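You operate a simulated robot arm through the tools that you are given. There is no shell and no other tool.

You run a simulated two-armed robot. Do the job below in one go: nothing can be reset, and whatever is moved stays where it is left.

TASK
Clamp the 9 L sack on the spout, shake it down, trickle up to its yellow mark and let go.
Fine: shake before trickling; shaker off again; it ends upright on the belt; spill hardly any.

The check looks at the end state, three seconds after you hand in, the way a careful person would. Anything else that was tipped, shoved, dropped, spilled or broken makes it a failure.

THE ROBOT
Two 7-joint arms with two-finger grippers on one trunk that stands fixed in place. Base frame: the origin is at the foot of the trunk, x ahead of it, y to its left, z up. Units: m, rad, N and s.
The left shoulder is at [0.05, 0.191, 1.217], the right one opposite. With the tool pointing down near the work surface each hand reaches from about 0.1 to 0.38 m from the base axis, measured 20 degrees to its own side. Payload 2.69 kg a hand.
The TCP of each hand is the grasp point between the finger pads, 0.02 m short of the fingertips. In the tool frame z runs along the fingers and y along their closing line. Largest opening 0.1 m; the body of the gripper starts 0.063 m behind the TCP.
Orientation is told as [roll, pitch, yaw] about the base's x, y, z axes, in that order, counted from this pose: with the fingers straight down and closing along the base's y, the tool's x points along the base's -x, its y along +y and its z along -z.

THE INTERFACE
- The arms move only by the tool jog_arm. It takes "left_rows", "right_rows" or both (then of equal length, played together; a hand with none holds still); each is text: rows parted by semicolons, each of 7 numbers parted by spaces: the turn, a rotation vector about the base's x, y, z in units of 45 degrees (1.0 is 45 degrees), then the shift along the base's x, y, z in units of 200 mm (1.0 is 200 mm), then the finger opening in m, from 0 to 0.1. In form: wx wy wz x y z jaw; .... A call has 1 to 20 rows; each row is the pose to reach, as a shift and turn from the pose commanded when the call began. A call with a number of a shift or a turn outside -1 to 1 is refused whole. Each row takes 0.2 s and may step no farther than 0.05 m and 0.15 rad from the row before; otherwise, or with a gripper value out of range, the whole call is refused. Where a pose cannot be reached the arm comes as near as it can. A force on the tool above 40 N (or 10 N above the force at the start of the call, whichever is more), or a blocked arm, ends the call early, and 0.2 s more pass. The fingers move at their own pace (about 0.153 m/s each) and stop on an object; they squeeze with about 36 N. The grip force told is the motor's: it shows also when the fingers shut on nothing. Time passes only in rows, and 0.2 s behind the last, so rows that repeat a pose let the fingers close. It gives the time, the measured TCP pose, the force on the tool (base axes), the opening and the grip force at its end, in the units of the frame above (readings bear some noise), with the torque about the TCP (base axes, N m) and any sound that the robot's microphone picked up, and new pictures: "show" is both (left out), scene, wrist or none (wrist: the cameras of the hands that moved).
- Cameras (640 x 400 px; columns grow to the right, rows downward): "scene" is now at [0.1168, -0.0536, 1.4256]; the picture's right is [-0.57, -0.82, 0.00], its down [-0.17, 0.12, -0.98] and it looks along [0.80, -0.56, -0.20] (base axes); focal length 276 px, centre (320, 200). "left" rides on the left gripper at [0.07, 0.019, -0.099] in its tool frame; the picture's right is [-0.26, 0.97, 0.00], its down [-0.75, -0.20, -0.63] and it looks along [-0.61, -0.16, 0.78] (tool axes); focal length 230 px, centre (320, 200). "right" rides on the right gripper at [0.07, -0.019, -0.099] in its tool frame; the picture's right is [0.26, 0.97, 0.00], its down [-0.75, 0.20, -0.63] and it looks along [-0.61, 0.16, 0.78] (tool axes); focal length 230 px, centre (320, 200).
- move_column(by): slides the trunk up (or, below 0, down) by that many m; the arms and the scene camera ride with it, the base frame stays. It gives what a move gives, with no picture.
- turn_head(pan, tilt): turns the head with the scene camera to pan (to the left, within 1.396 rad either way) and tilt (down, from -0.506 to 1.204), counted from straight ahead of the robot. It gives what a move gives, and a new picture of the scene camera.
- probe_pixels(camera, pixels): for up to 12 pixels [column, row] of the newest picture of that camera ("zoom" is the newest enlarged one), the place [x, y, z] in the base frame of the surface seen there, good to about 0.002 m. No time passes.
- close_up(camera, box): a new picture of the part [left, top, right, bottom] of that camera's present view, enlarged. No time passes.
- finish_job(): hands the job in; it is judged then, once.

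Open the grippers and draw the arms clear of the work before you hand the job in, unless the task says otherwise.

The tools are called after "Request:" as a command line: name --argument value ..., lists and objects as JSON in quotes. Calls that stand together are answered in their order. jog_arm: Moves the arms, as the interface text tells. Its arguments: {"type":"object","properties":{"left_rows":{"type":"string"},"right_rows":{"type":"string"},"show":{"type":"string","enum":["both","scene","wrist","none"]}},"required":[]} The other tools are called the same way: move_column (by) slides the trunk up or down; turn_head (pan, tilt) turns the head that bears the scene camera; probe_pixels (camera, pixels) gives the place of the surface under pixels of a picture; close_up (camera, box) takes an enlarged picture of a part of a camera's view; finish_job () hands the job in.

At the start:

```text
clock: 0.0
left_tcp_pos: [0.3735, -0.0476, 1.3682]
left_orientation: [-0.002, 0.0, 0.001]
left_wrist_force: [-0.5, 0.2, 0.3]
left_ft_torque: [0.02, 0.01, 0.01]
left_gripper_width: 0.0999
left_grip_force: 0.0
right_tcp_pos: [0.2832, -0.3424, 1.3966]
right_orientation: [0.0, 0.002, -0.001]
right_wrist_force: [0.6, 0.1, 0.1]
right_ft_torque: [-0.02, -0.03, -0.01]
right_gripper_width: 0.1
right_grip_force: 0.0
trunk travel left (down, up): [-0.275, 0.048]
head pan, tilt: [-0.607, 0.204]
```

scene: 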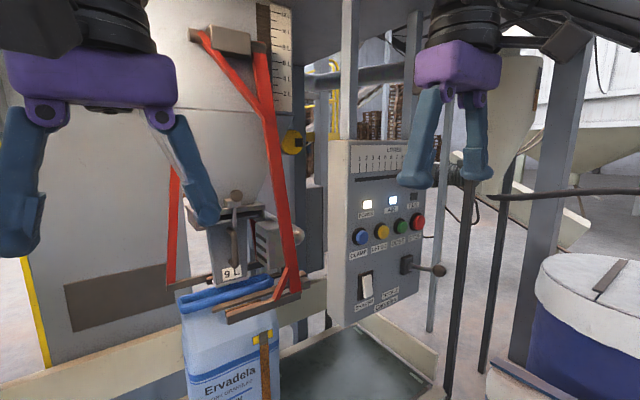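
right: 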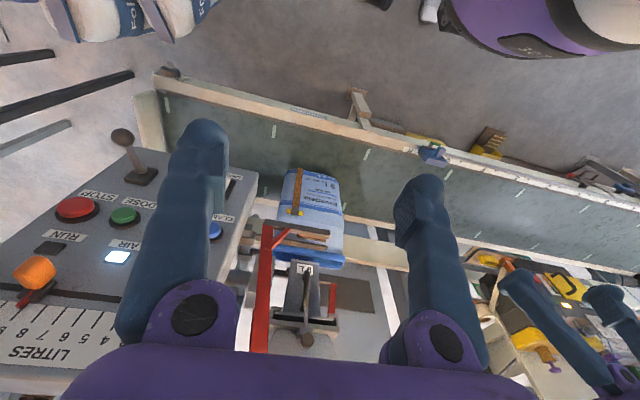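
left: 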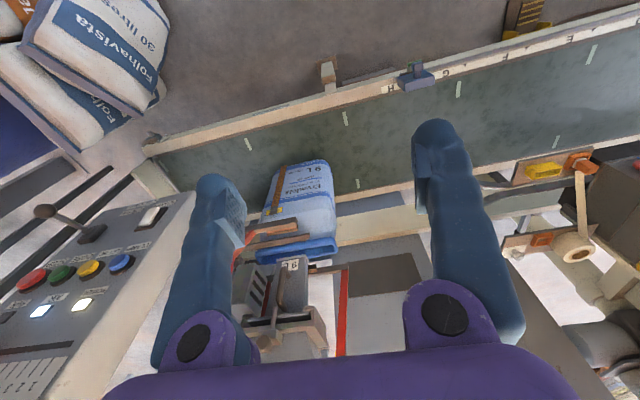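

The scene shows the spout with a 9 L sack under it and a control panel around (390,240). I'll take enlarged views of the panel and spout to read the labels.

Request:
close_up --camera "scene" --box '[330, 130, 460, 330]'

Request:
close_up --camera "scene" --box '[150, 170, 330, 400]'

Request:
close_up --camera "right" --box '[0, 110, 260, 350]'

Request:
close_up --camera "left" --box '[180, 130, 420, 370]'

```text
2.00 times, centred on (395, 230) of scene
```

zoom: 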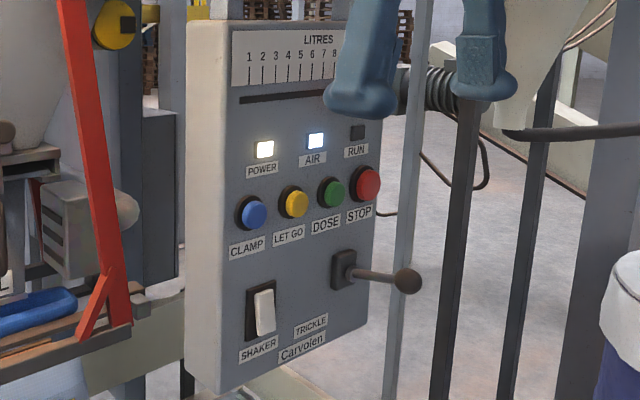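

```text
1.74 times, centred on (240, 285) of scene
```

zoom: 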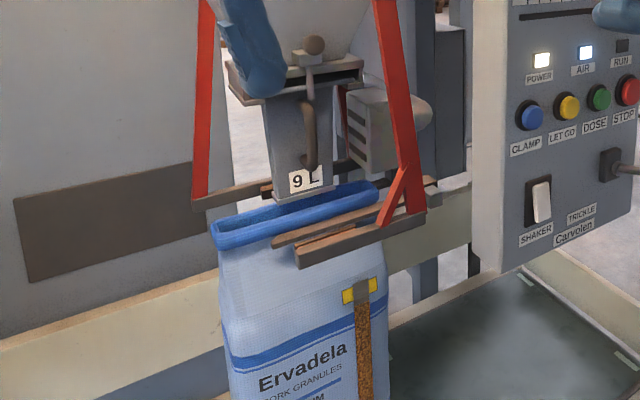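

```text
1.67 times, centred on (130, 230) of right
```

zoom: 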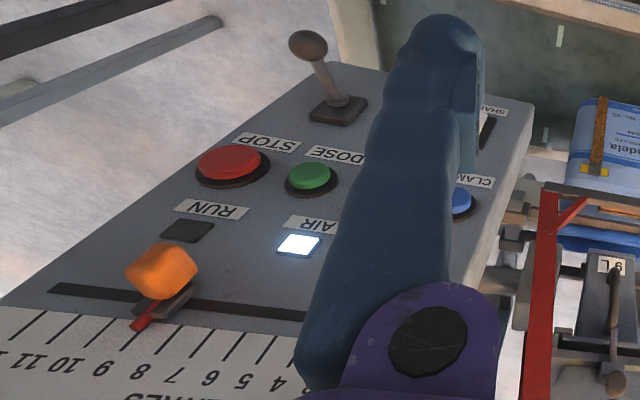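

```text
1.67 times, centred on (300, 250) of left
```

zoom: 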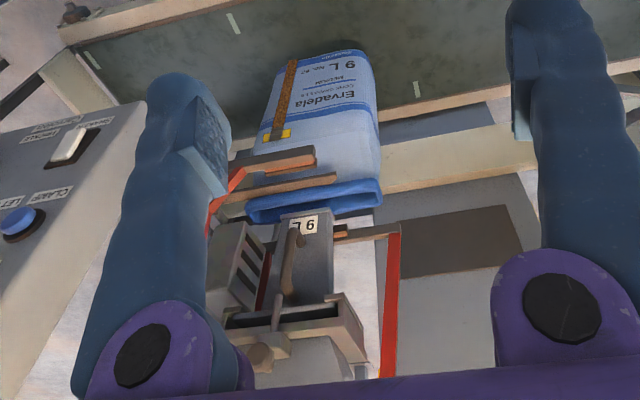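

The sack "Ervadela 9 L" stands under the spout, with a window strip and a yellow mark. I'll look around with the head before moving anything.

Request:
turn_head --pan -0.607 --tilt 0.7

Request:
turn_head --pan 0.2 --tilt 0.6

Request:
turn_head --pan -0.5 --tilt 0.45

```text
clock: 0.9
left_tcp_pos: [0.3724, -0.0491, 1.367]
left_orientation: [-0.001, 0.001, 0.001]
left_wrist_force: [-0.4, -0.1, -0.4]
left_ft_torque: [0.01, 0.01, -0.01]
left_gripper_width: 0.1
left_grip_force: 0.0
right_tcp_pos: [0.285, -0.3421, 1.3958]
right_orientation: [-0.001, -0.001, 0.001]
right_wrist_force: [0.4, -0.5, 0.3]
right_ft_torque: [0.0, 0.01, 0.02]
right_gripper_width: 0.0999
right_grip_force: 0.1
trunk travel left (down, up): [-0.275, 0.048]
head pan, tilt: [-0.607, 0.7]
```

scene: 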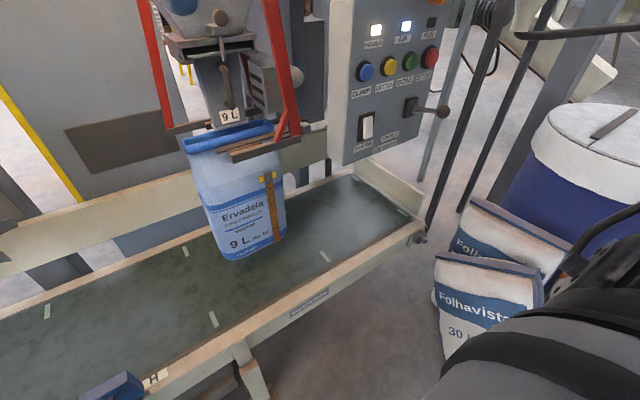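

```text
clock: 2.1
left_tcp_pos: [0.3734, -0.047, 1.3684]
left_orientation: [-0.003, 0.0, 0.001]
left_wrist_force: [0.7, 0.7, -0.2]
left_ft_torque: [0.01, -0.01, 0.0]
left_gripper_width: 0.1002
left_grip_force: 0.1
right_tcp_pos: [0.2845, -0.3419, 1.396]
right_orientation: [0.001, 0.0, 0.001]
right_wrist_force: [-0.3, 0.5, -0.7]
right_ft_torque: [0.0, -0.01, -0.03]
right_gripper_width: 0.1
right_grip_force: 0.2
trunk travel left (down, up): [-0.275, 0.048]
head pan, tilt: [0.201, 0.6]
```

scene: 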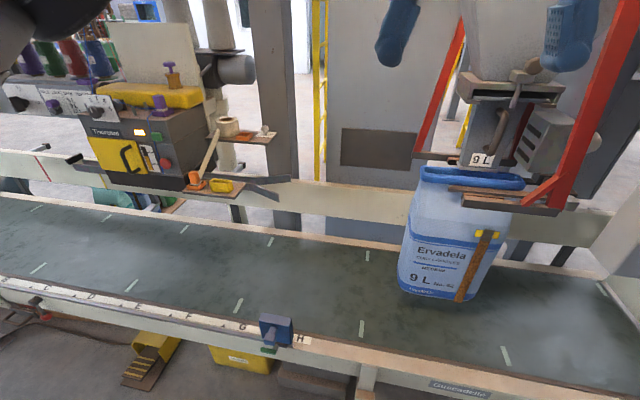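

```text
clock: 3.1
left_tcp_pos: [0.3738, -0.0456, 1.3678]
left_orientation: [-0.002, -0.001, 0.003]
left_wrist_force: [-0.9, -0.1, -1.0]
left_ft_torque: [0.01, -0.01, 0.02]
left_gripper_width: 0.1002
left_grip_force: 0.1
right_tcp_pos: [0.2853, -0.3436, 1.396]
right_orientation: [-0.001, 0.0, 0.0]
right_wrist_force: [0.4, 0.5, 0.5]
right_ft_torque: [0.01, -0.04, 0.02]
right_gripper_width: 0.1001
right_grip_force: 0.1
trunk travel left (down, up): [-0.275, 0.048]
head pan, tilt: [-0.499, 0.45]
```

scene: 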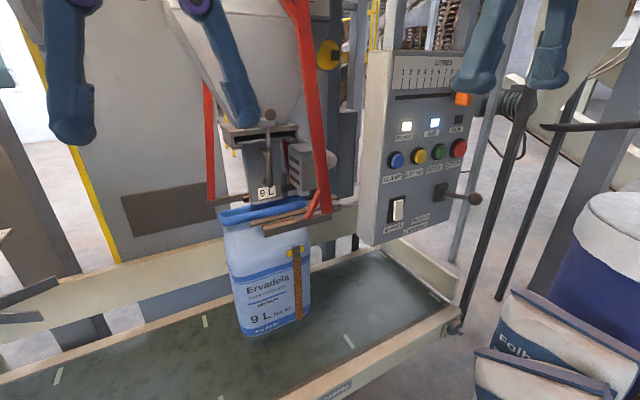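

Next I'll enlarge the panel and the sack from this view and probe the important points.

Request:
close_up --camera "scene" --box '[370, 90, 490, 250]'

Request:
probe_pixels --camera "scene" --pixels '[[396, 159], [419, 156], [438, 152], [459, 148], [398, 209], [474, 198], [436, 191], [384, 200], [462, 99], [360, 240], [445, 210], [410, 100]]'

Request:
close_up --camera "scene" --box '[190, 100, 350, 345]'

Request:
probe_pixels --camera "scene" --pixels '[[266, 193], [248, 195], [222, 215], [290, 208], [224, 225], [288, 235], [330, 215], [294, 252], [298, 318], [262, 320], [242, 333], [220, 340]]'

```text
2.50 times, centred on (430, 170) of scene
```

zoom: 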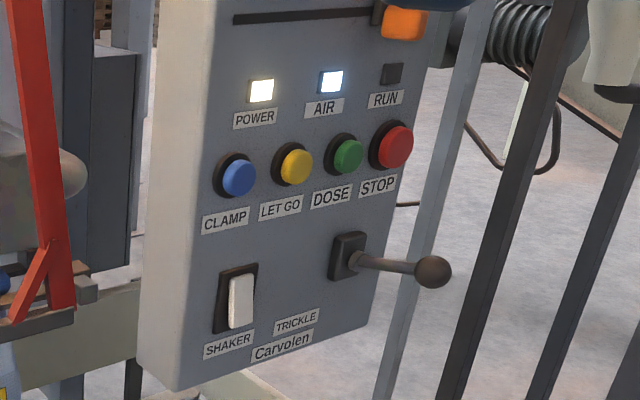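

```text
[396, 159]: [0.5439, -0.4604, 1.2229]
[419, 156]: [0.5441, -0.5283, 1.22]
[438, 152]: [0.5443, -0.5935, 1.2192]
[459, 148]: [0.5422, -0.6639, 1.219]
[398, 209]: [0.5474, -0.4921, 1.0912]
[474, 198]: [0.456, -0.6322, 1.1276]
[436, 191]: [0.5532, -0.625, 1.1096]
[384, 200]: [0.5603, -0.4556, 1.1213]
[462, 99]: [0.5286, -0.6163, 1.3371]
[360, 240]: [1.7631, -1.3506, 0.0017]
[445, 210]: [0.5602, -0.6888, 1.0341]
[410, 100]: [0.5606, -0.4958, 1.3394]
```

```text
1.63 times, centred on (270, 222) of scene
```

zoom: 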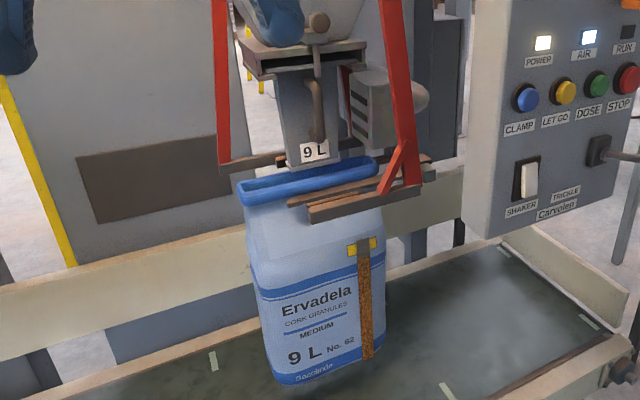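

```text
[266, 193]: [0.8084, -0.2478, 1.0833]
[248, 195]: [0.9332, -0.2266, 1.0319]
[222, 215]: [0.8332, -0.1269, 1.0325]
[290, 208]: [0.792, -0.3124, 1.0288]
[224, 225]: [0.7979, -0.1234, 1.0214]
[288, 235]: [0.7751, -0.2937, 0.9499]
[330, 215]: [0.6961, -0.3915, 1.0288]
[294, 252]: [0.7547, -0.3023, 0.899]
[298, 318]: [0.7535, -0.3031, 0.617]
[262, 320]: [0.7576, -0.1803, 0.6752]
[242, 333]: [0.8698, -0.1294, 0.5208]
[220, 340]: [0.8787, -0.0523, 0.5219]
```

The panel lies in the plane x≈0.56 with buttons at z≈1.22; now I check how the sack's mouth sits relative to the spout and jaws around (270,200).

Request:
close_up --camera "scene" --box '[195, 155, 345, 255]'

Request:
close_up --camera "left" --box '[220, 140, 380, 360]'

Request:
close_up --camera "right" --box '[230, 140, 400, 360]'

Request:
probe_pixels --camera "left" --pixels '[[289, 265], [262, 255], [335, 240], [300, 260], [328, 252], [240, 240], [295, 225], [250, 240], [310, 235], [345, 270], [330, 270], [280, 240]]'

```text
4.00 times, centred on (270, 205) of scene
```

zoom: 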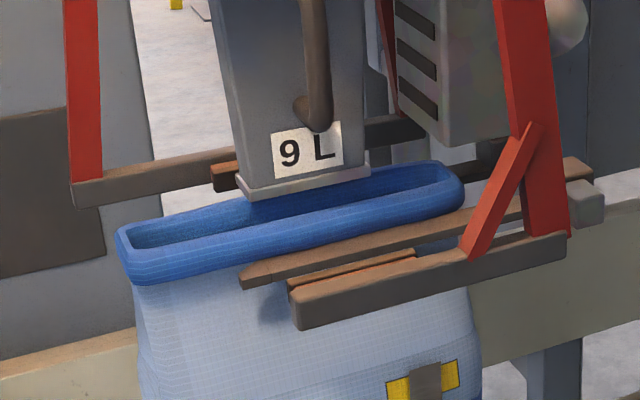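

```text
1.82 times, centred on (300, 250) of left
```

zoom: 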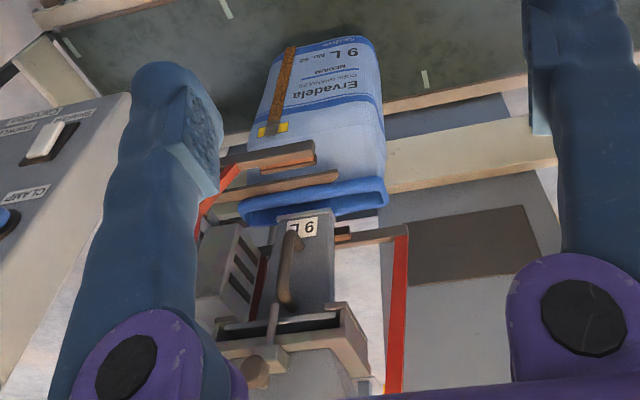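

```text
1.82 times, centred on (315, 250) of right
```

zoom: 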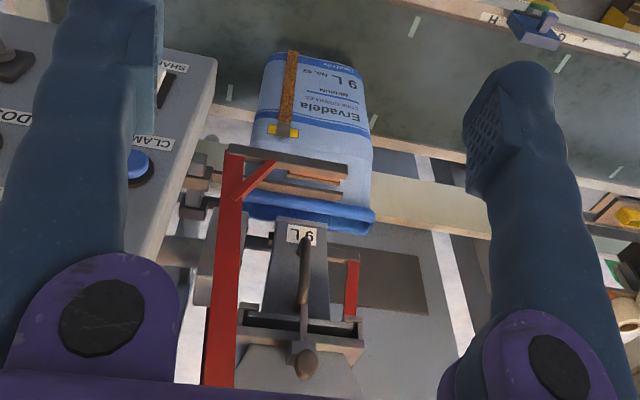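

```text
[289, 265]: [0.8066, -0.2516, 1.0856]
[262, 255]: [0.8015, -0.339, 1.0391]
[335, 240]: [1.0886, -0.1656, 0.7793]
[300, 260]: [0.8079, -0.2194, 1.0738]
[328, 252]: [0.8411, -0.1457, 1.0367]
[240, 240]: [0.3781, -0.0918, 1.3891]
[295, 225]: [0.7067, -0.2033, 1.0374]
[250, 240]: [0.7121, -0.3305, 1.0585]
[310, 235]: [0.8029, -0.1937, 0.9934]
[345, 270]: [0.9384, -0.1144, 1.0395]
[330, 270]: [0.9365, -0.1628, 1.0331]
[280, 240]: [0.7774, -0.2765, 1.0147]
```

I'll enlarge the spout and mouth again and probe the edges to measure alignment.

Request:
close_up --camera "scene" --box '[195, 155, 345, 255]'

Request:
probe_pixels --camera "zoom" --pixels '[[245, 192], [366, 172], [124, 262], [130, 232], [440, 170], [460, 190], [300, 310], [560, 245], [250, 278], [225, 175], [85, 195], [480, 172]]'

Request:
probe_pixels --camera "zoom" --pixels '[[300, 205], [200, 225], [580, 200], [145, 350], [470, 320], [350, 350], [200, 350], [580, 170], [420, 380], [395, 390], [440, 250], [490, 145]]'

```text
4.00 times, centred on (270, 205) of scene
```

zoom: 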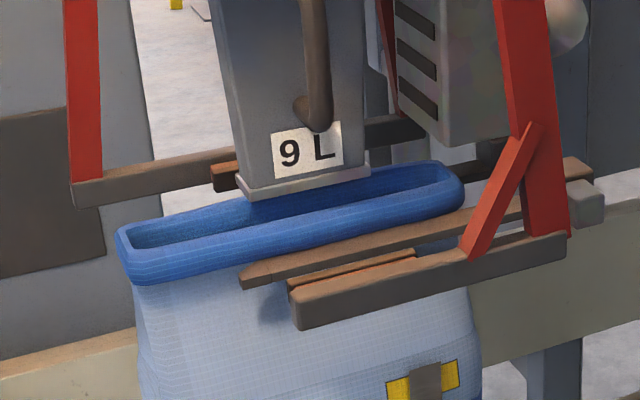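

```text
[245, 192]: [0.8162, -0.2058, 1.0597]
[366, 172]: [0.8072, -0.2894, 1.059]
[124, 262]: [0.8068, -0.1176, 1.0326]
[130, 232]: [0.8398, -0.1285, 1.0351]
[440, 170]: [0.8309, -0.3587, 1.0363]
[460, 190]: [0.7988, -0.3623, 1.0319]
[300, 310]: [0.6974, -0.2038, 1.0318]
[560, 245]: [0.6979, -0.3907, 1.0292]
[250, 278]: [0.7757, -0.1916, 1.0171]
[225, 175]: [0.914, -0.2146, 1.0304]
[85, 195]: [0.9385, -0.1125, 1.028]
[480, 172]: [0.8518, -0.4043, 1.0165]
```

```text
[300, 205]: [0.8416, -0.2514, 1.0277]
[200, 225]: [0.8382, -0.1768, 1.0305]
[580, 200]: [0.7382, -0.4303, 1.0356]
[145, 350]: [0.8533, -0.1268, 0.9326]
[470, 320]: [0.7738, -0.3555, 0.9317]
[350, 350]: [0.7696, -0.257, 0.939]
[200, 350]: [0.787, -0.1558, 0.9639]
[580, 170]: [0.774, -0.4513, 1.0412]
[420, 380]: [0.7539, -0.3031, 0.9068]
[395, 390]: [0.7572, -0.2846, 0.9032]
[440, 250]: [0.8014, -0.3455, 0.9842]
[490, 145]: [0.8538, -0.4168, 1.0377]
```

The mouth (x 0.80–0.845, y −0.12…−0.36) is below the spout outlet (y −0.21…−0.29, z 1.06), with open jaws at x≈0.70 and 0.94. I'll swing the left hand out to the left to watch from the side, and start levelling the right hand toward the panel.

Request:
jog_arm --left_rows "0 0 -0.167 0.05 0.167 -0.05 0.1; 0 0 -0.333 0.1 0.333 -0.1 0.1; 0 0 -0.5 0.15 0.5 -0.15 0.1; 0 0 -0.667 0.2 0.667 -0.2 0.1; 0 0 -0.833 0.25 0.833 -0.25 0.1; 0 0 -1 0.3 1 -0.3 0.1" --right_rows "0 -0.167 0 0 -0.06 -0.05 0.05; 0 -0.333 0 0 -0.12 -0.1 0.02; 0 -0.5 0 0 -0.18 -0.15 0; 0 -0.667 0 0 -0.24 -0.2 0; 0 -0.833 0 0 -0.3 -0.25 0; 0 -1 0 0 -0.35 -0.3 0"

```text
clock: 4.5
left_tcp_pos: [0.4335, 0.1529, 1.3064]
left_orientation: [-0.002, 0.001, -0.788]
left_wrist_force: [-0.6, 1.0, 0.6]
left_ft_torque: [-0.02, 0.03, -0.02]
left_gripper_width: 0.0998
left_grip_force: 0.0
right_tcp_pos: [0.2846, -0.4107, 1.336]
right_orientation: [0.0, -0.788, -0.003]
right_wrist_force: [-0.3, -1.0, -0.6]
right_ft_torque: [-0.03, 0.0, 0.03]
right_gripper_width: 0.0
right_grip_force: 29.4
trunk travel left (down, up): [-0.275, 0.048]
head pan, tilt: [-0.499, 0.45]
```

scene: 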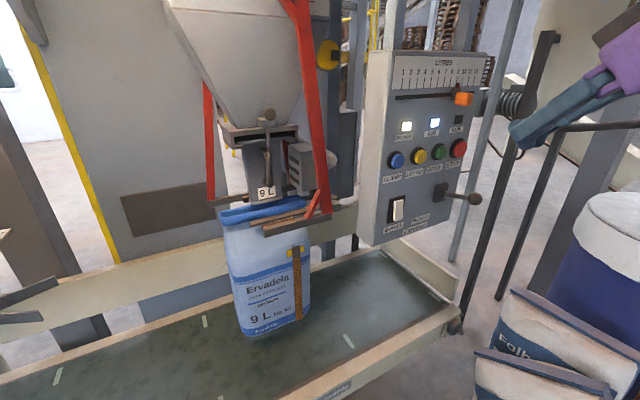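
right: 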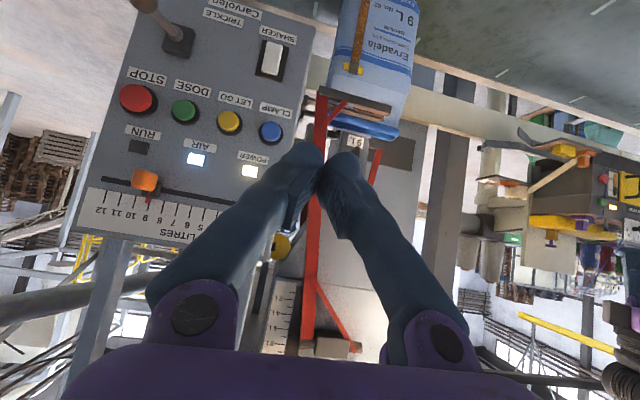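
left: 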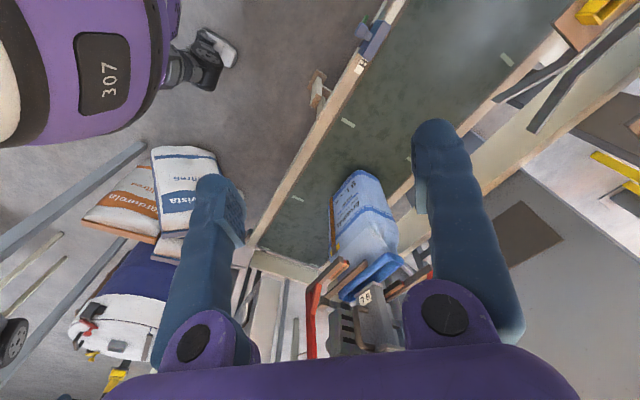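

Clear view now. I'll tilt the left hand's camera up toward the spout and finish levelling the right hand so its fingers point at the panel.

Request:
jog_arm --left_rows "-0.12 -0.07 0 0 0 -0.06 0.1; -0.24 -0.14 0 0 0 -0.12 0.1; -0.36 -0.21 0 0 0 -0.18 0.1; -0.48 -0.28 0 0 0 -0.24 0.1; -0.6 -0.35 0 0 0 -0.3 0.1; -0.7 -0.41 0 0 0 -0.4 0.1" --right_rows "0 -0.167 0 0 0 -0.05 0; 0 -0.333 0 0 0 -0.1 0; 0 -0.5 0 0 0 -0.15 0; 0 -0.667 0 0 0 -0.2 0; 0 -0.833 0 0 0 -0.25 0; 0 -1 0 0 0 -0.3 0"

```text
clock: 5.9
left_tcp_pos: [0.4305, 0.1511, 1.2281]
left_orientation: [-0.183, -0.619, -0.727]
left_wrist_force: [0.0, -0.1, 0.3]
left_ft_torque: [-0.02, -0.04, 0.0]
left_gripper_width: 0.1001
left_grip_force: 0.0
right_tcp_pos: [0.2887, -0.4799, 1.3179]
right_orientation: [3.104, -1.518, -3.106]
right_wrist_force: [3.2, -0.7, -4.8]
right_ft_torque: [0.01, -0.41, 0.03]
right_gripper_width: 0.0
right_grip_force: 29.7
right hand out of reach, approached as far as the arm can: row 3, 4, 5, 6
trunk travel left (down, up): [-0.275, 0.048]
head pan, tilt: [-0.499, 0.45]
```

scene: 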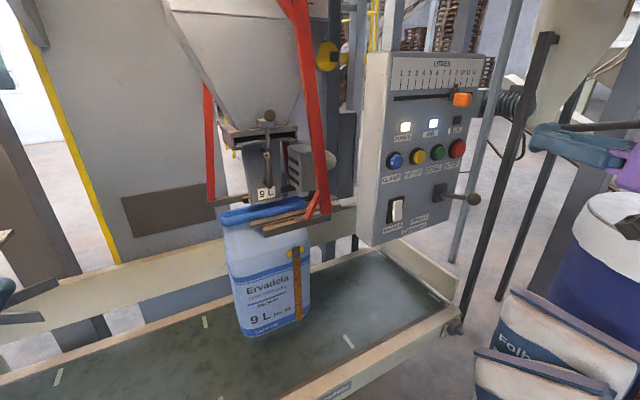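
right: 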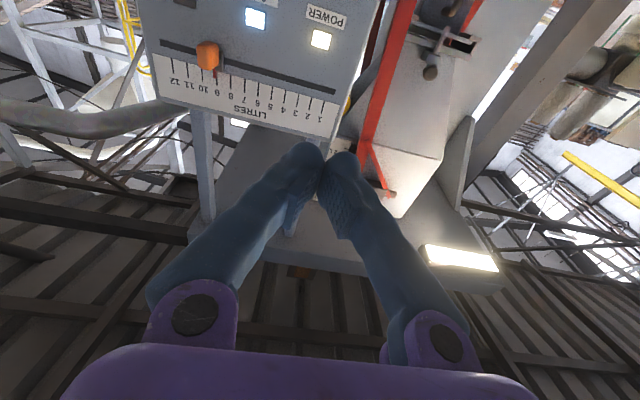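
left: 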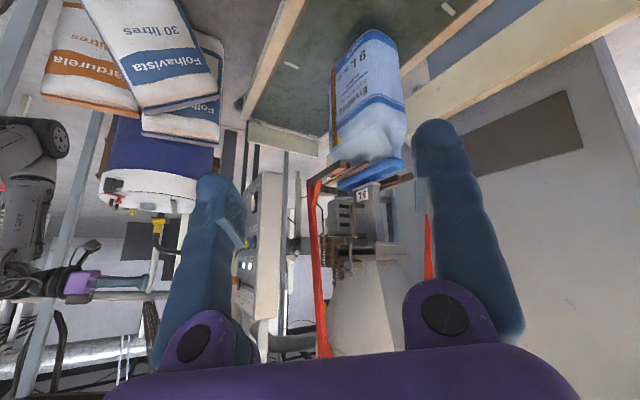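

The right arm is folded too close to the body; it will reach better farther forward. First I enlarge the left camera's side view at (365,190).

Request:
close_up --camera "left" --box '[310, 130, 430, 230]'

Request:
probe_pixels --camera "zoom" --pixels '[[250, 320], [300, 330], [360, 320], [230, 290], [370, 270], [180, 300], [470, 190], [340, 370], [410, 370], [400, 290], [450, 300], [150, 220]]'

Request:
jog_arm --right_rows "0 0 0 0.1 0 -0.05 0; 0 0 0 0.25 0 -0.1 0; 0 0 0 0.4 0 -0.15 0; 0 0 0 0.5 0 -0.2 0; 0 0 0 0.5 0 -0.2 0"

```text
4.00 times, centred on (370, 180) of left
```

zoom: 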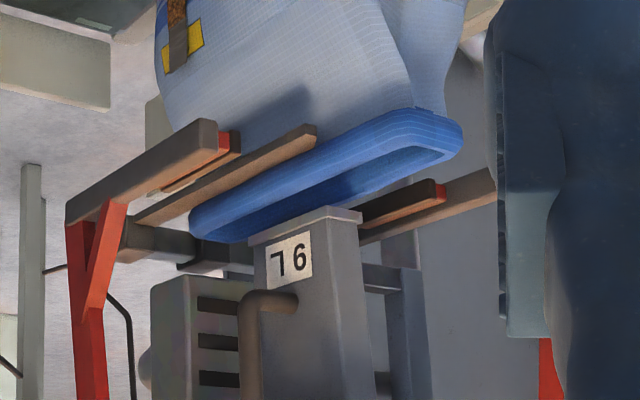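

```text
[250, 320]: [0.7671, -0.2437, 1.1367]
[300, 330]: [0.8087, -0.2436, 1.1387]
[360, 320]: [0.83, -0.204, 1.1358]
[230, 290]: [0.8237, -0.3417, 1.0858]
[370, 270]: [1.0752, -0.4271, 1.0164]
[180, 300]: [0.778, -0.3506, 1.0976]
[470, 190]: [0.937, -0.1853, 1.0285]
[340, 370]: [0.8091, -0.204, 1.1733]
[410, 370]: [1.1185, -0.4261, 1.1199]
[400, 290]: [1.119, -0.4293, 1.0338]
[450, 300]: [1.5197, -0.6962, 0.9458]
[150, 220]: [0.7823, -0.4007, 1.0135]
```

```text
clock: 7.1
left_tcp_pos: [0.4344, 0.1516, 1.2264]
left_orientation: [-0.187, -0.613, -0.725]
left_wrist_force: [-0.3, 0.1, -0.5]
left_ft_torque: [0.0, -0.04, 0.0]
left_gripper_width: 0.1001
left_grip_force: 0.1
right_tcp_pos: [0.3975, -0.4788, 1.2613]
right_orientation: [2.556, -1.569, -2.557]
right_wrist_force: [-0.5, -0.2, 0.2]
right_ft_torque: [0.0, -0.03, 0.02]
right_gripper_width: 0.0001
right_grip_force: 29.3
trunk travel left (down, up): [-0.275, 0.048]
head pan, tilt: [-0.499, 0.45]
```

scene: 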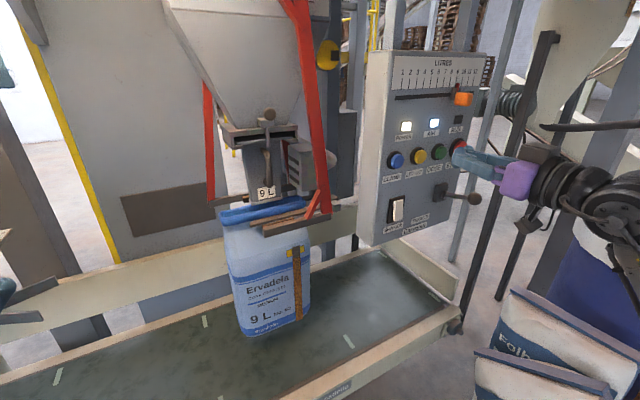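
right: 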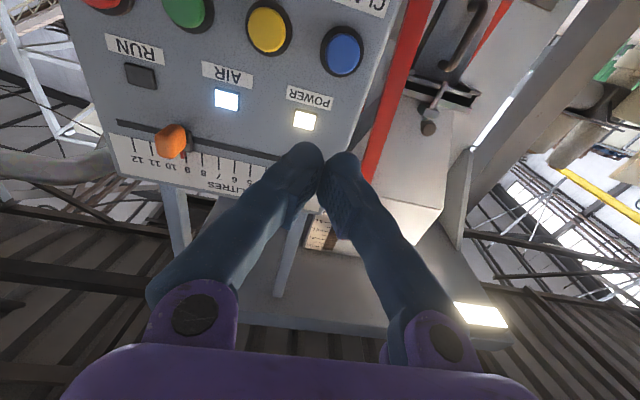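

The right hand is level now at (0.398,-0.479,1.261). I'll measure the spout outlet depth against the sack mouth from the left view before clamping.

Request:
close_up --camera "left" --box '[335, 145, 435, 205]'

Request:
probe_pixels --camera "zoom" --pixels '[[240, 315], [420, 262], [400, 280], [430, 240], [580, 120], [590, 80], [480, 60], [300, 100], [160, 290], [300, 200], [500, 140], [380, 80]]'

```text
6.40 times, centred on (385, 175) of left
```

zoom: 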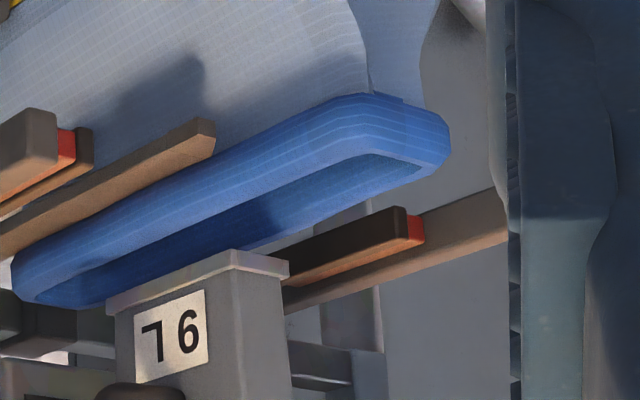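

```text
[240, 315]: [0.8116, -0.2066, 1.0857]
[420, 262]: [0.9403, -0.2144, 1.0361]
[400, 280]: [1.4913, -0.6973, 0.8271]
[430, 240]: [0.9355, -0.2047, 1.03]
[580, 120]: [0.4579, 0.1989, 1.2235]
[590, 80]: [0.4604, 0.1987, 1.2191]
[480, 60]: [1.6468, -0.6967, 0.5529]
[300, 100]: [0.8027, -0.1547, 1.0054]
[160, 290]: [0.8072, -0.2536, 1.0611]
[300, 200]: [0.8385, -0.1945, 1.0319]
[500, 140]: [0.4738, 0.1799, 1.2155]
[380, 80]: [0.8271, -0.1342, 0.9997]
```

Spout outlet (x 0.81–0.84) lies over the mouth (0.80–0.845), so alignment is good. I'll bring the closed right fingertips in front of the CLAMP button at (0.544,-0.460,1.223).

Request:
jog_arm --right_rows "0 0 0 0.05 0.09 -0.195 0; 0 0 0 0.2 0.09 -0.195 0; 0 0 0 0.4 0.09 -0.195 0; 0 0 0 0.5 0.09 -0.195 0; 0 0 0 0.5 0.09 -0.195 0"

```text
clock: 8.3
left_tcp_pos: [0.4333, 0.1519, 1.2264]
left_orientation: [-0.186, -0.611, -0.726]
left_wrist_force: [-0.6, -0.2, -1.1]
left_ft_torque: [-0.04, -0.01, 0.01]
left_gripper_width: 0.1
left_grip_force: 0.0
right_tcp_pos: [0.4977, -0.4609, 1.2236]
right_orientation: [2.72, -1.571, -2.719]
right_wrist_force: [-0.2, 0.7, -0.8]
right_ft_torque: [-0.02, -0.02, -0.04]
right_gripper_width: 0.0
right_grip_force: 29.4
trunk travel left (down, up): [-0.275, 0.048]
head pan, tilt: [-0.499, 0.45]
```

scene: 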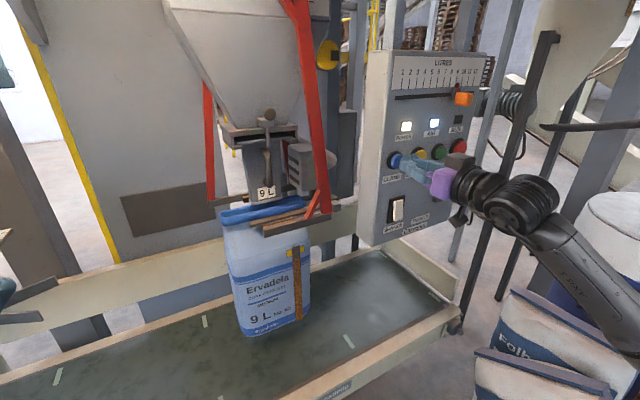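
right: 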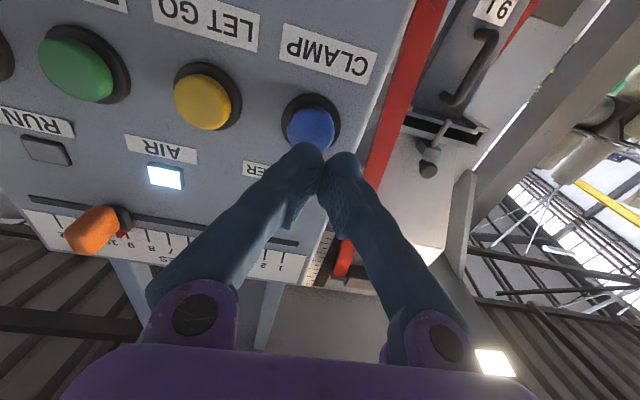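

The fingertips are just short of the blue button at (310,125) in the right view. I'll probe the buttons, switch and others from this camera to refine their centres.

Request:
probe_pixels --camera "right" --pixels '[[310, 128], [292, 120], [333, 118], [310, 100], [205, 100], [80, 70]]'

Request:
close_up --camera "right" --box '[0, 190, 320, 300]'

```text
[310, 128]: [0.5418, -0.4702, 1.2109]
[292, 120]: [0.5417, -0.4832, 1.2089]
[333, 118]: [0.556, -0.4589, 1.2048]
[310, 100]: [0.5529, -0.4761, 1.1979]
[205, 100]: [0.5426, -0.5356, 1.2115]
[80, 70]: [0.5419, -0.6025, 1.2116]
```

```text
2.00 times, centred on (160, 245) of right
```

zoom: 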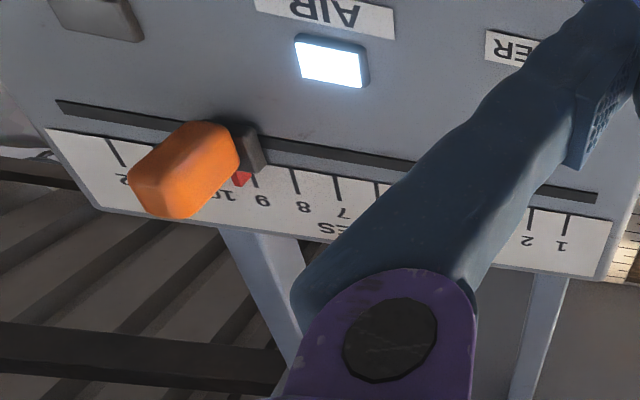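

The button centre is about (0.542,-0.468,1.215). I shift slightly and press forward until it bottoms, then back off, watching the jaws.

Request:
jog_arm --right_rows "0 0 0 0 -0.035 -0.04 0; 0 0 0 0.08 -0.035 -0.04 0; 0 0 0 0.13 -0.035 -0.04 0; 0 0 0 0.16 -0.035 -0.04 0; 0 0 0 0.18 -0.035 -0.04 0; 0 0 0 0.18 -0.035 -0.04 0; 0 0 0 0.05 -0.035 -0.04 0; 0 0 0 -0.05 -0.035 -0.04 0"

```text
clock: 10.1
left_tcp_pos: [0.433, 0.1532, 1.2263]
left_orientation: [-0.186, -0.613, -0.726]
left_wrist_force: [1.1, -0.5, -1.0]
left_ft_torque: [0.0, 0.02, -0.04]
left_gripper_width: 0.1001
left_grip_force: 0.0
right_tcp_pos: [0.4854, -0.4708, 1.216]
right_orientation: [2.128, -1.568, -2.129]
right_wrist_force: [0.4, -0.3, -0.6]
right_ft_torque: [-0.02, 0.0, -0.01]
right_gripper_width: 0.0
right_grip_force: 29.6
trunk travel left (down, up): [-0.275, 0.048]
head pan, tilt: [-0.499, 0.45]
heard: click
```

scene: 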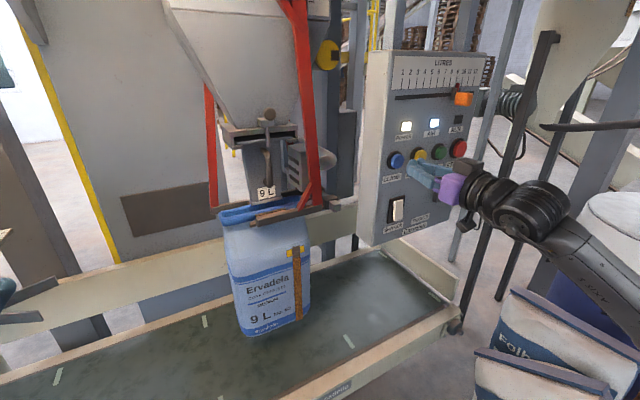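
right: 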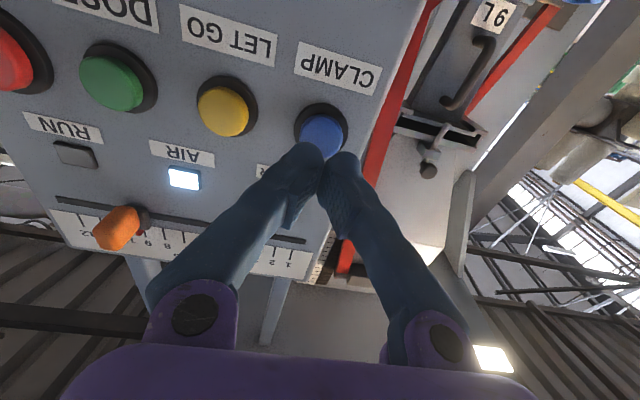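

A click was heard and the jaws swung in. I'll check the clamped mouth and the window level up close.

Request:
close_up --camera "scene" --box '[195, 155, 345, 255]'

Request:
close_up --camera "scene" --box '[270, 235, 330, 330]'

Request:
close_up --camera "left" --box '[310, 130, 430, 230]'

Request:
close_up --camera "scene" --box '[375, 180, 485, 245]'

```text
4.00 times, centred on (270, 205) of scene
```

zoom: 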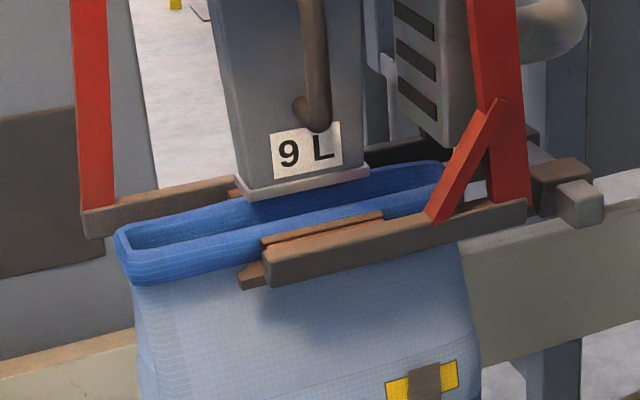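

```text
4.21 times, centred on (300, 282) of scene
```

zoom: 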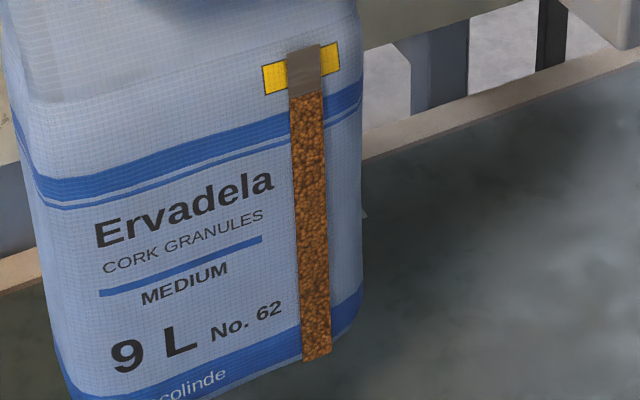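

```text
4.00 times, centred on (370, 180) of left
```

zoom: 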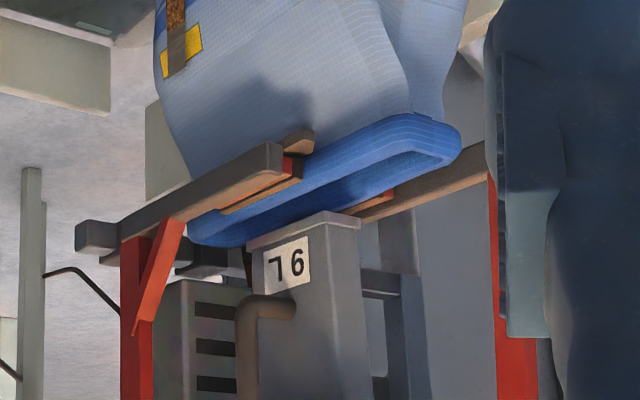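

```text
5.82 times, centred on (430, 212) of scene
```

zoom: 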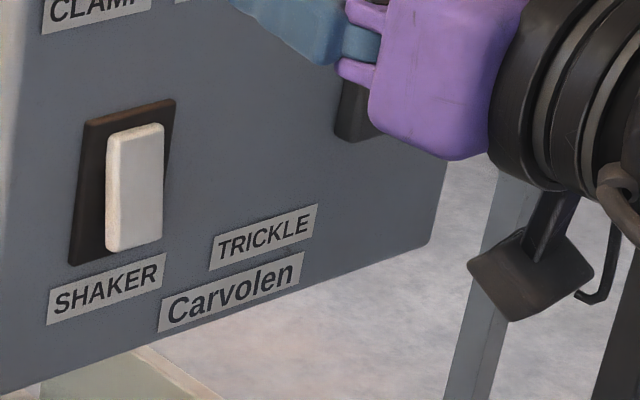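

Fill is just under the yellow mark before shaking. I'll wait a moment while drawing the right hand back a little, so the jaws finish and I can inspect the switch.

Request:
jog_arm --right_rows "0 0 0 -0.1 0 -0.1 0; 0 0 0 -0.2 0 -0.2 0; 0 0 0 -0.3 0 -0.4 0; 0 0 0 -0.3 0 -0.6 0; 0 0 0 -0.3 0 -0.8 0"

Request:
close_up --camera "scene" --box '[195, 155, 345, 255]'

Request:
close_up --camera "right" --box '[160, 0, 400, 150]'

```text
clock: 11.3
left_tcp_pos: [0.4342, 0.1511, 1.2265]
left_orientation: [-0.187, -0.611, -0.726]
left_wrist_force: [0.0, -0.4, 0.4]
left_ft_torque: [-0.03, -0.03, 0.03]
left_gripper_width: 0.1001
left_grip_force: 0.0
right_tcp_pos: [0.4298, -0.4697, 1.0549]
right_orientation: [-2.554, -1.569, 2.554]
right_wrist_force: [1.1, 0.0, -0.1]
right_ft_torque: [0.0, -0.01, 0.01]
right_gripper_width: 0.0
right_grip_force: 29.3
trunk travel left (down, up): [-0.275, 0.048]
head pan, tilt: [-0.499, 0.45]
```

scene: 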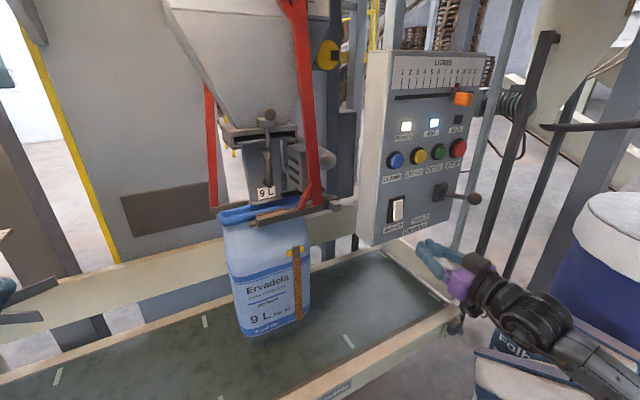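
right: 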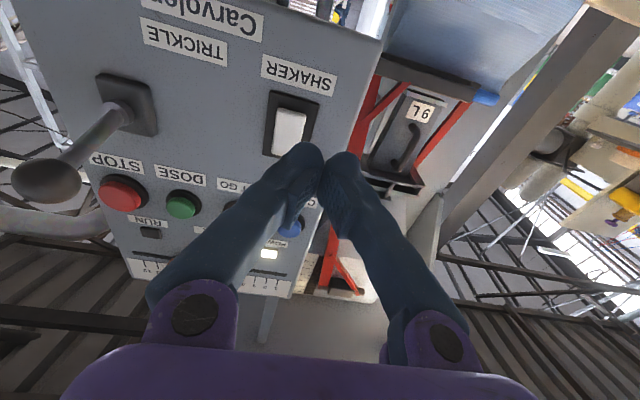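

```text
4.00 times, centred on (270, 205) of scene
```

zoom: 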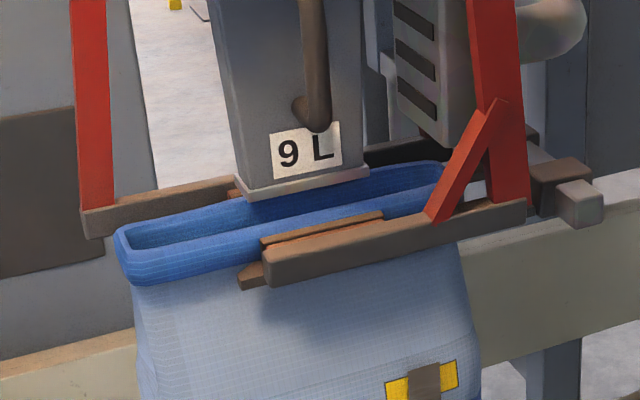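

```text
2.67 times, centred on (280, 75) of right
```

zoom: 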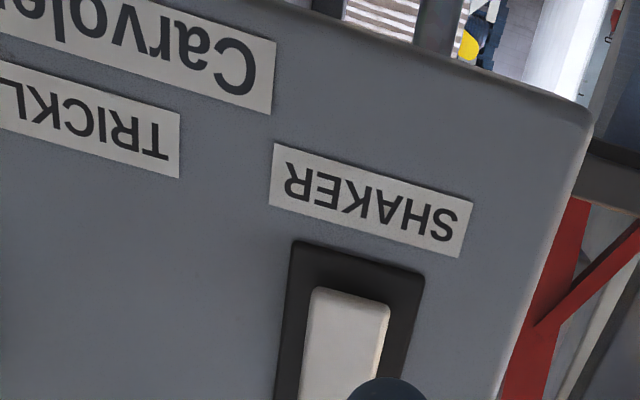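

The jaws rest against the rim and are still. Now I probe the shaker paddle (scene ~(398,209)) along its height to see which way it is tilted, and the lever.

Request:
close_up --camera "scene" --box '[380, 190, 412, 232]'

Request:
probe_pixels --camera "scene" --pixels '[[399, 201], [399, 205], [398, 209], [398, 213], [397, 217], [397, 219], [390, 210], [393, 222], [404, 198], [474, 198], [455, 196], [440, 190]]'

Request:
probe_pixels --camera "right" --pixels '[[290, 115], [289, 125], [286, 140], [285, 150], [48, 180], [25, 175], [75, 180], [50, 198], [110, 125], [130, 105], [150, 130], [290, 100]]'

```text
9.52 times, centred on (396, 211) of scene
```

zoom: 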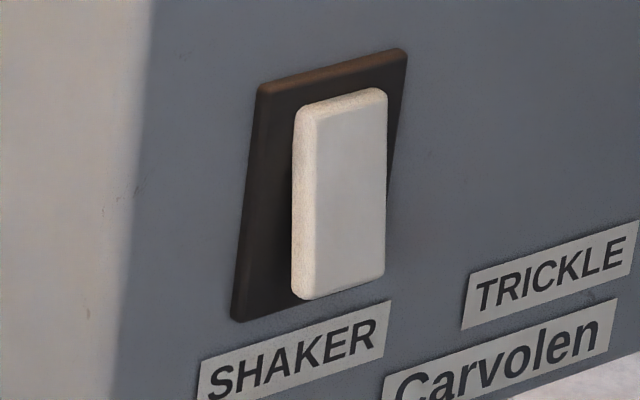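

```text
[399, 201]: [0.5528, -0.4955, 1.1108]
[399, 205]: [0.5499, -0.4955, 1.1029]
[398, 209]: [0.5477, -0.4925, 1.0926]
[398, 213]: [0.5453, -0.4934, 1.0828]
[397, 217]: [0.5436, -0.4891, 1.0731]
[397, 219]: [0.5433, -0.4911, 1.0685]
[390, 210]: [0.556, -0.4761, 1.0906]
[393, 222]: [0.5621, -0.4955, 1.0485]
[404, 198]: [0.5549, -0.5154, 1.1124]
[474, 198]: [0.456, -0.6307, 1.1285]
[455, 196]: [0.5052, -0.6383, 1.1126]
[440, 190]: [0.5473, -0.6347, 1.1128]
```

```text
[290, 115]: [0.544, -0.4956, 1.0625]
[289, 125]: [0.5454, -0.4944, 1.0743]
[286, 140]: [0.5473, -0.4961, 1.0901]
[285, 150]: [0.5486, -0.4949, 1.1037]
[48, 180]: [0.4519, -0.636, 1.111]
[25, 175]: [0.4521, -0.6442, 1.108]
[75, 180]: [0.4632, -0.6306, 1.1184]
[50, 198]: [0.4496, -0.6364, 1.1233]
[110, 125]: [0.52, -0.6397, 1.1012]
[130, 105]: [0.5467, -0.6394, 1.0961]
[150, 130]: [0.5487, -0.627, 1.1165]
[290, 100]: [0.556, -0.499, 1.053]
```

The paddle's top is in (x 0.553) and bottom is out (x 0.543), so it's off now. I'll press the lower end in at (0.5435,-0.494,1.069) to start the shaker.

Request:
jog_arm --right_rows "0 0 0 0 -0.122 0.065 0; 0 0 0 0.2 -0.122 0.065 0; 0 0 0 0.4 -0.122 0.065 0; 0 0 0 0.48 -0.122 0.065 0; 0 0 0 0.52 -0.122 0.065 0; 0 0 0 0.54 -0.122 0.065 0; 0 0 0 0.45 -0.122 0.065 0; 0 0 0 0.35 -0.122 0.065 0"

Request:
close_up --camera "scene" --box '[270, 235, 330, 330]'

Request:
close_up --camera "scene" --box '[380, 190, 412, 232]'

```text
clock: 13.1
left_tcp_pos: [0.4342, 0.1522, 1.2268]
left_orientation: [-0.185, -0.612, -0.726]
left_wrist_force: [0.3, -0.2, -0.2]
left_ft_torque: [-0.02, 0.02, 0.0]
left_gripper_width: 0.1001
left_grip_force: 0.1
right_tcp_pos: [0.4977, -0.4931, 1.0682]
right_orientation: [2.935, -1.572, -2.936]
right_wrist_force: [0.0, 0.1, 0.3]
right_ft_torque: [0.02, 0.0, -0.01]
right_gripper_width: 0.0002
right_grip_force: 29.5
trunk travel left (down, up): [-0.275, 0.048]
head pan, tilt: [-0.499, 0.45]
```

scene: 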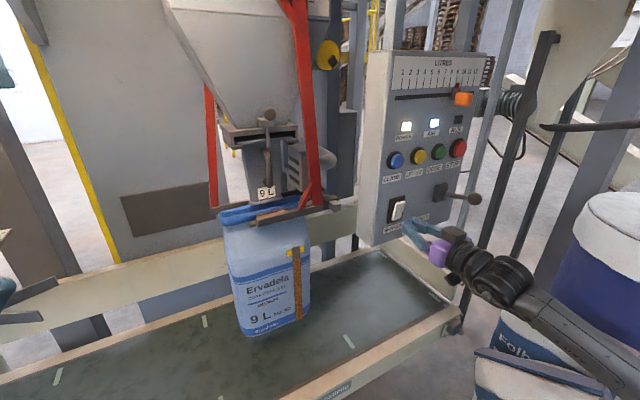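
right: 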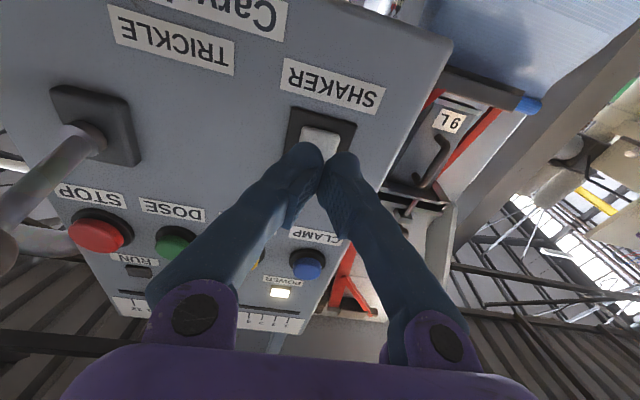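

```text
4.21 times, centred on (300, 282) of scene
```

zoom: 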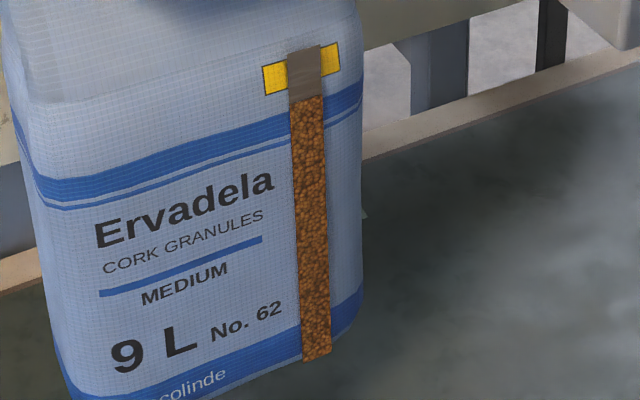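

```text
9.52 times, centred on (396, 211) of scene
```

zoom: 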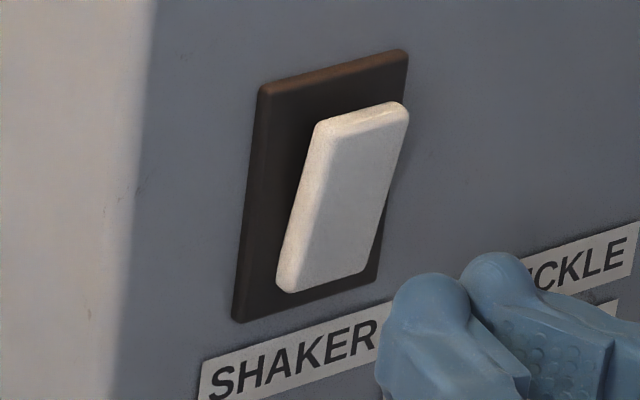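

The paddle flipped (bottom in) and the fill edge is starting to drop. I'll wait with the fingertips raised in front of the upper end and watch the level.

Request:
jog_arm --right_rows "0 0 0 -0.1 0 0.1 0; 0 0 0 -0.1 0 0.2 0; 0 0 0 -0.1 0 0.2 0; 0 0 0 -0.1 0 0.2 0; 0 0 0 -0.1 0 0.2 0; 0 0 0 -0.1 0 0.2 0; 0 0 0 -0.1 0 0.2 0; 0 0 0 -0.1 0 0.2 0; 0 0 0 -0.1 0 0.2 0; 0 0 0 -0.1 0 0.2 0"

Request:
close_up --camera "scene" --box '[270, 235, 330, 330]'

```text
clock: 15.3
left_tcp_pos: [0.4337, 0.1533, 1.228]
left_orientation: [-0.187, -0.612, -0.725]
left_wrist_force: [0.0, -0.1, 0.2]
left_ft_torque: [0.01, -0.01, -0.01]
left_gripper_width: 0.1
left_grip_force: 0.0
right_tcp_pos: [0.4773, -0.4939, 1.1086]
right_orientation: [2.082, -1.571, -2.08]
right_wrist_force: [-0.3, 1.1, -0.8]
right_ft_torque: [0.01, 0.0, -0.02]
right_gripper_width: 0.0
right_grip_force: 29.3
trunk travel left (down, up): [-0.275, 0.048]
head pan, tilt: [-0.499, 0.45]
```

scene: 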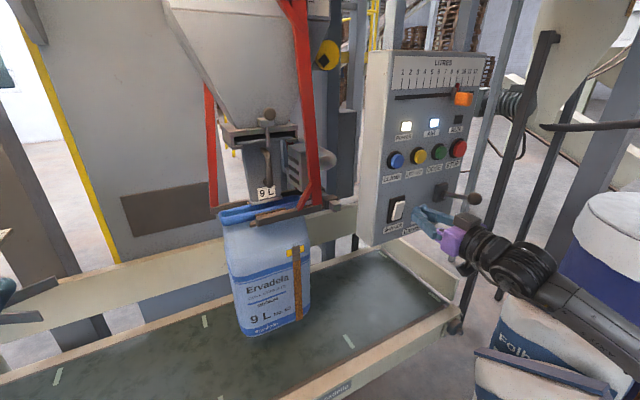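
right: 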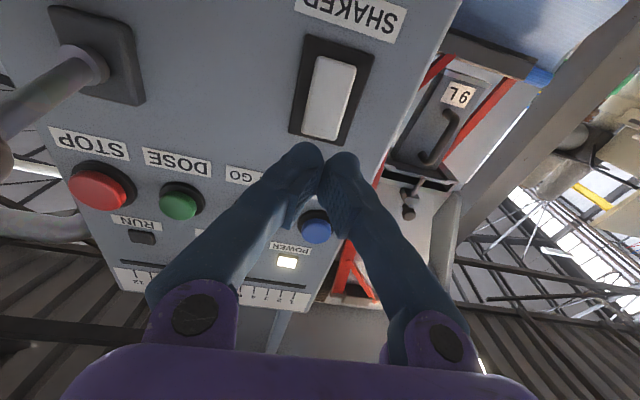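

```text
4.21 times, centred on (300, 282) of scene
```

zoom: 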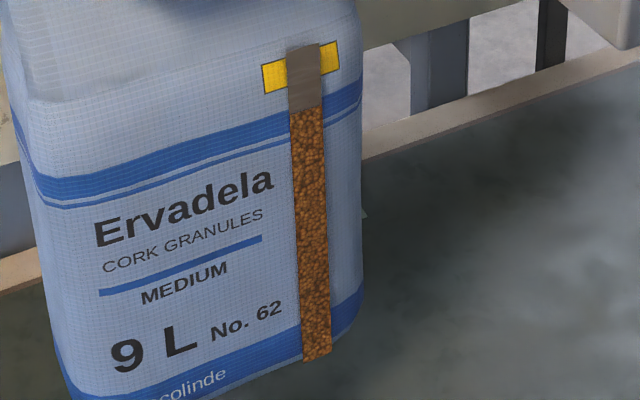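

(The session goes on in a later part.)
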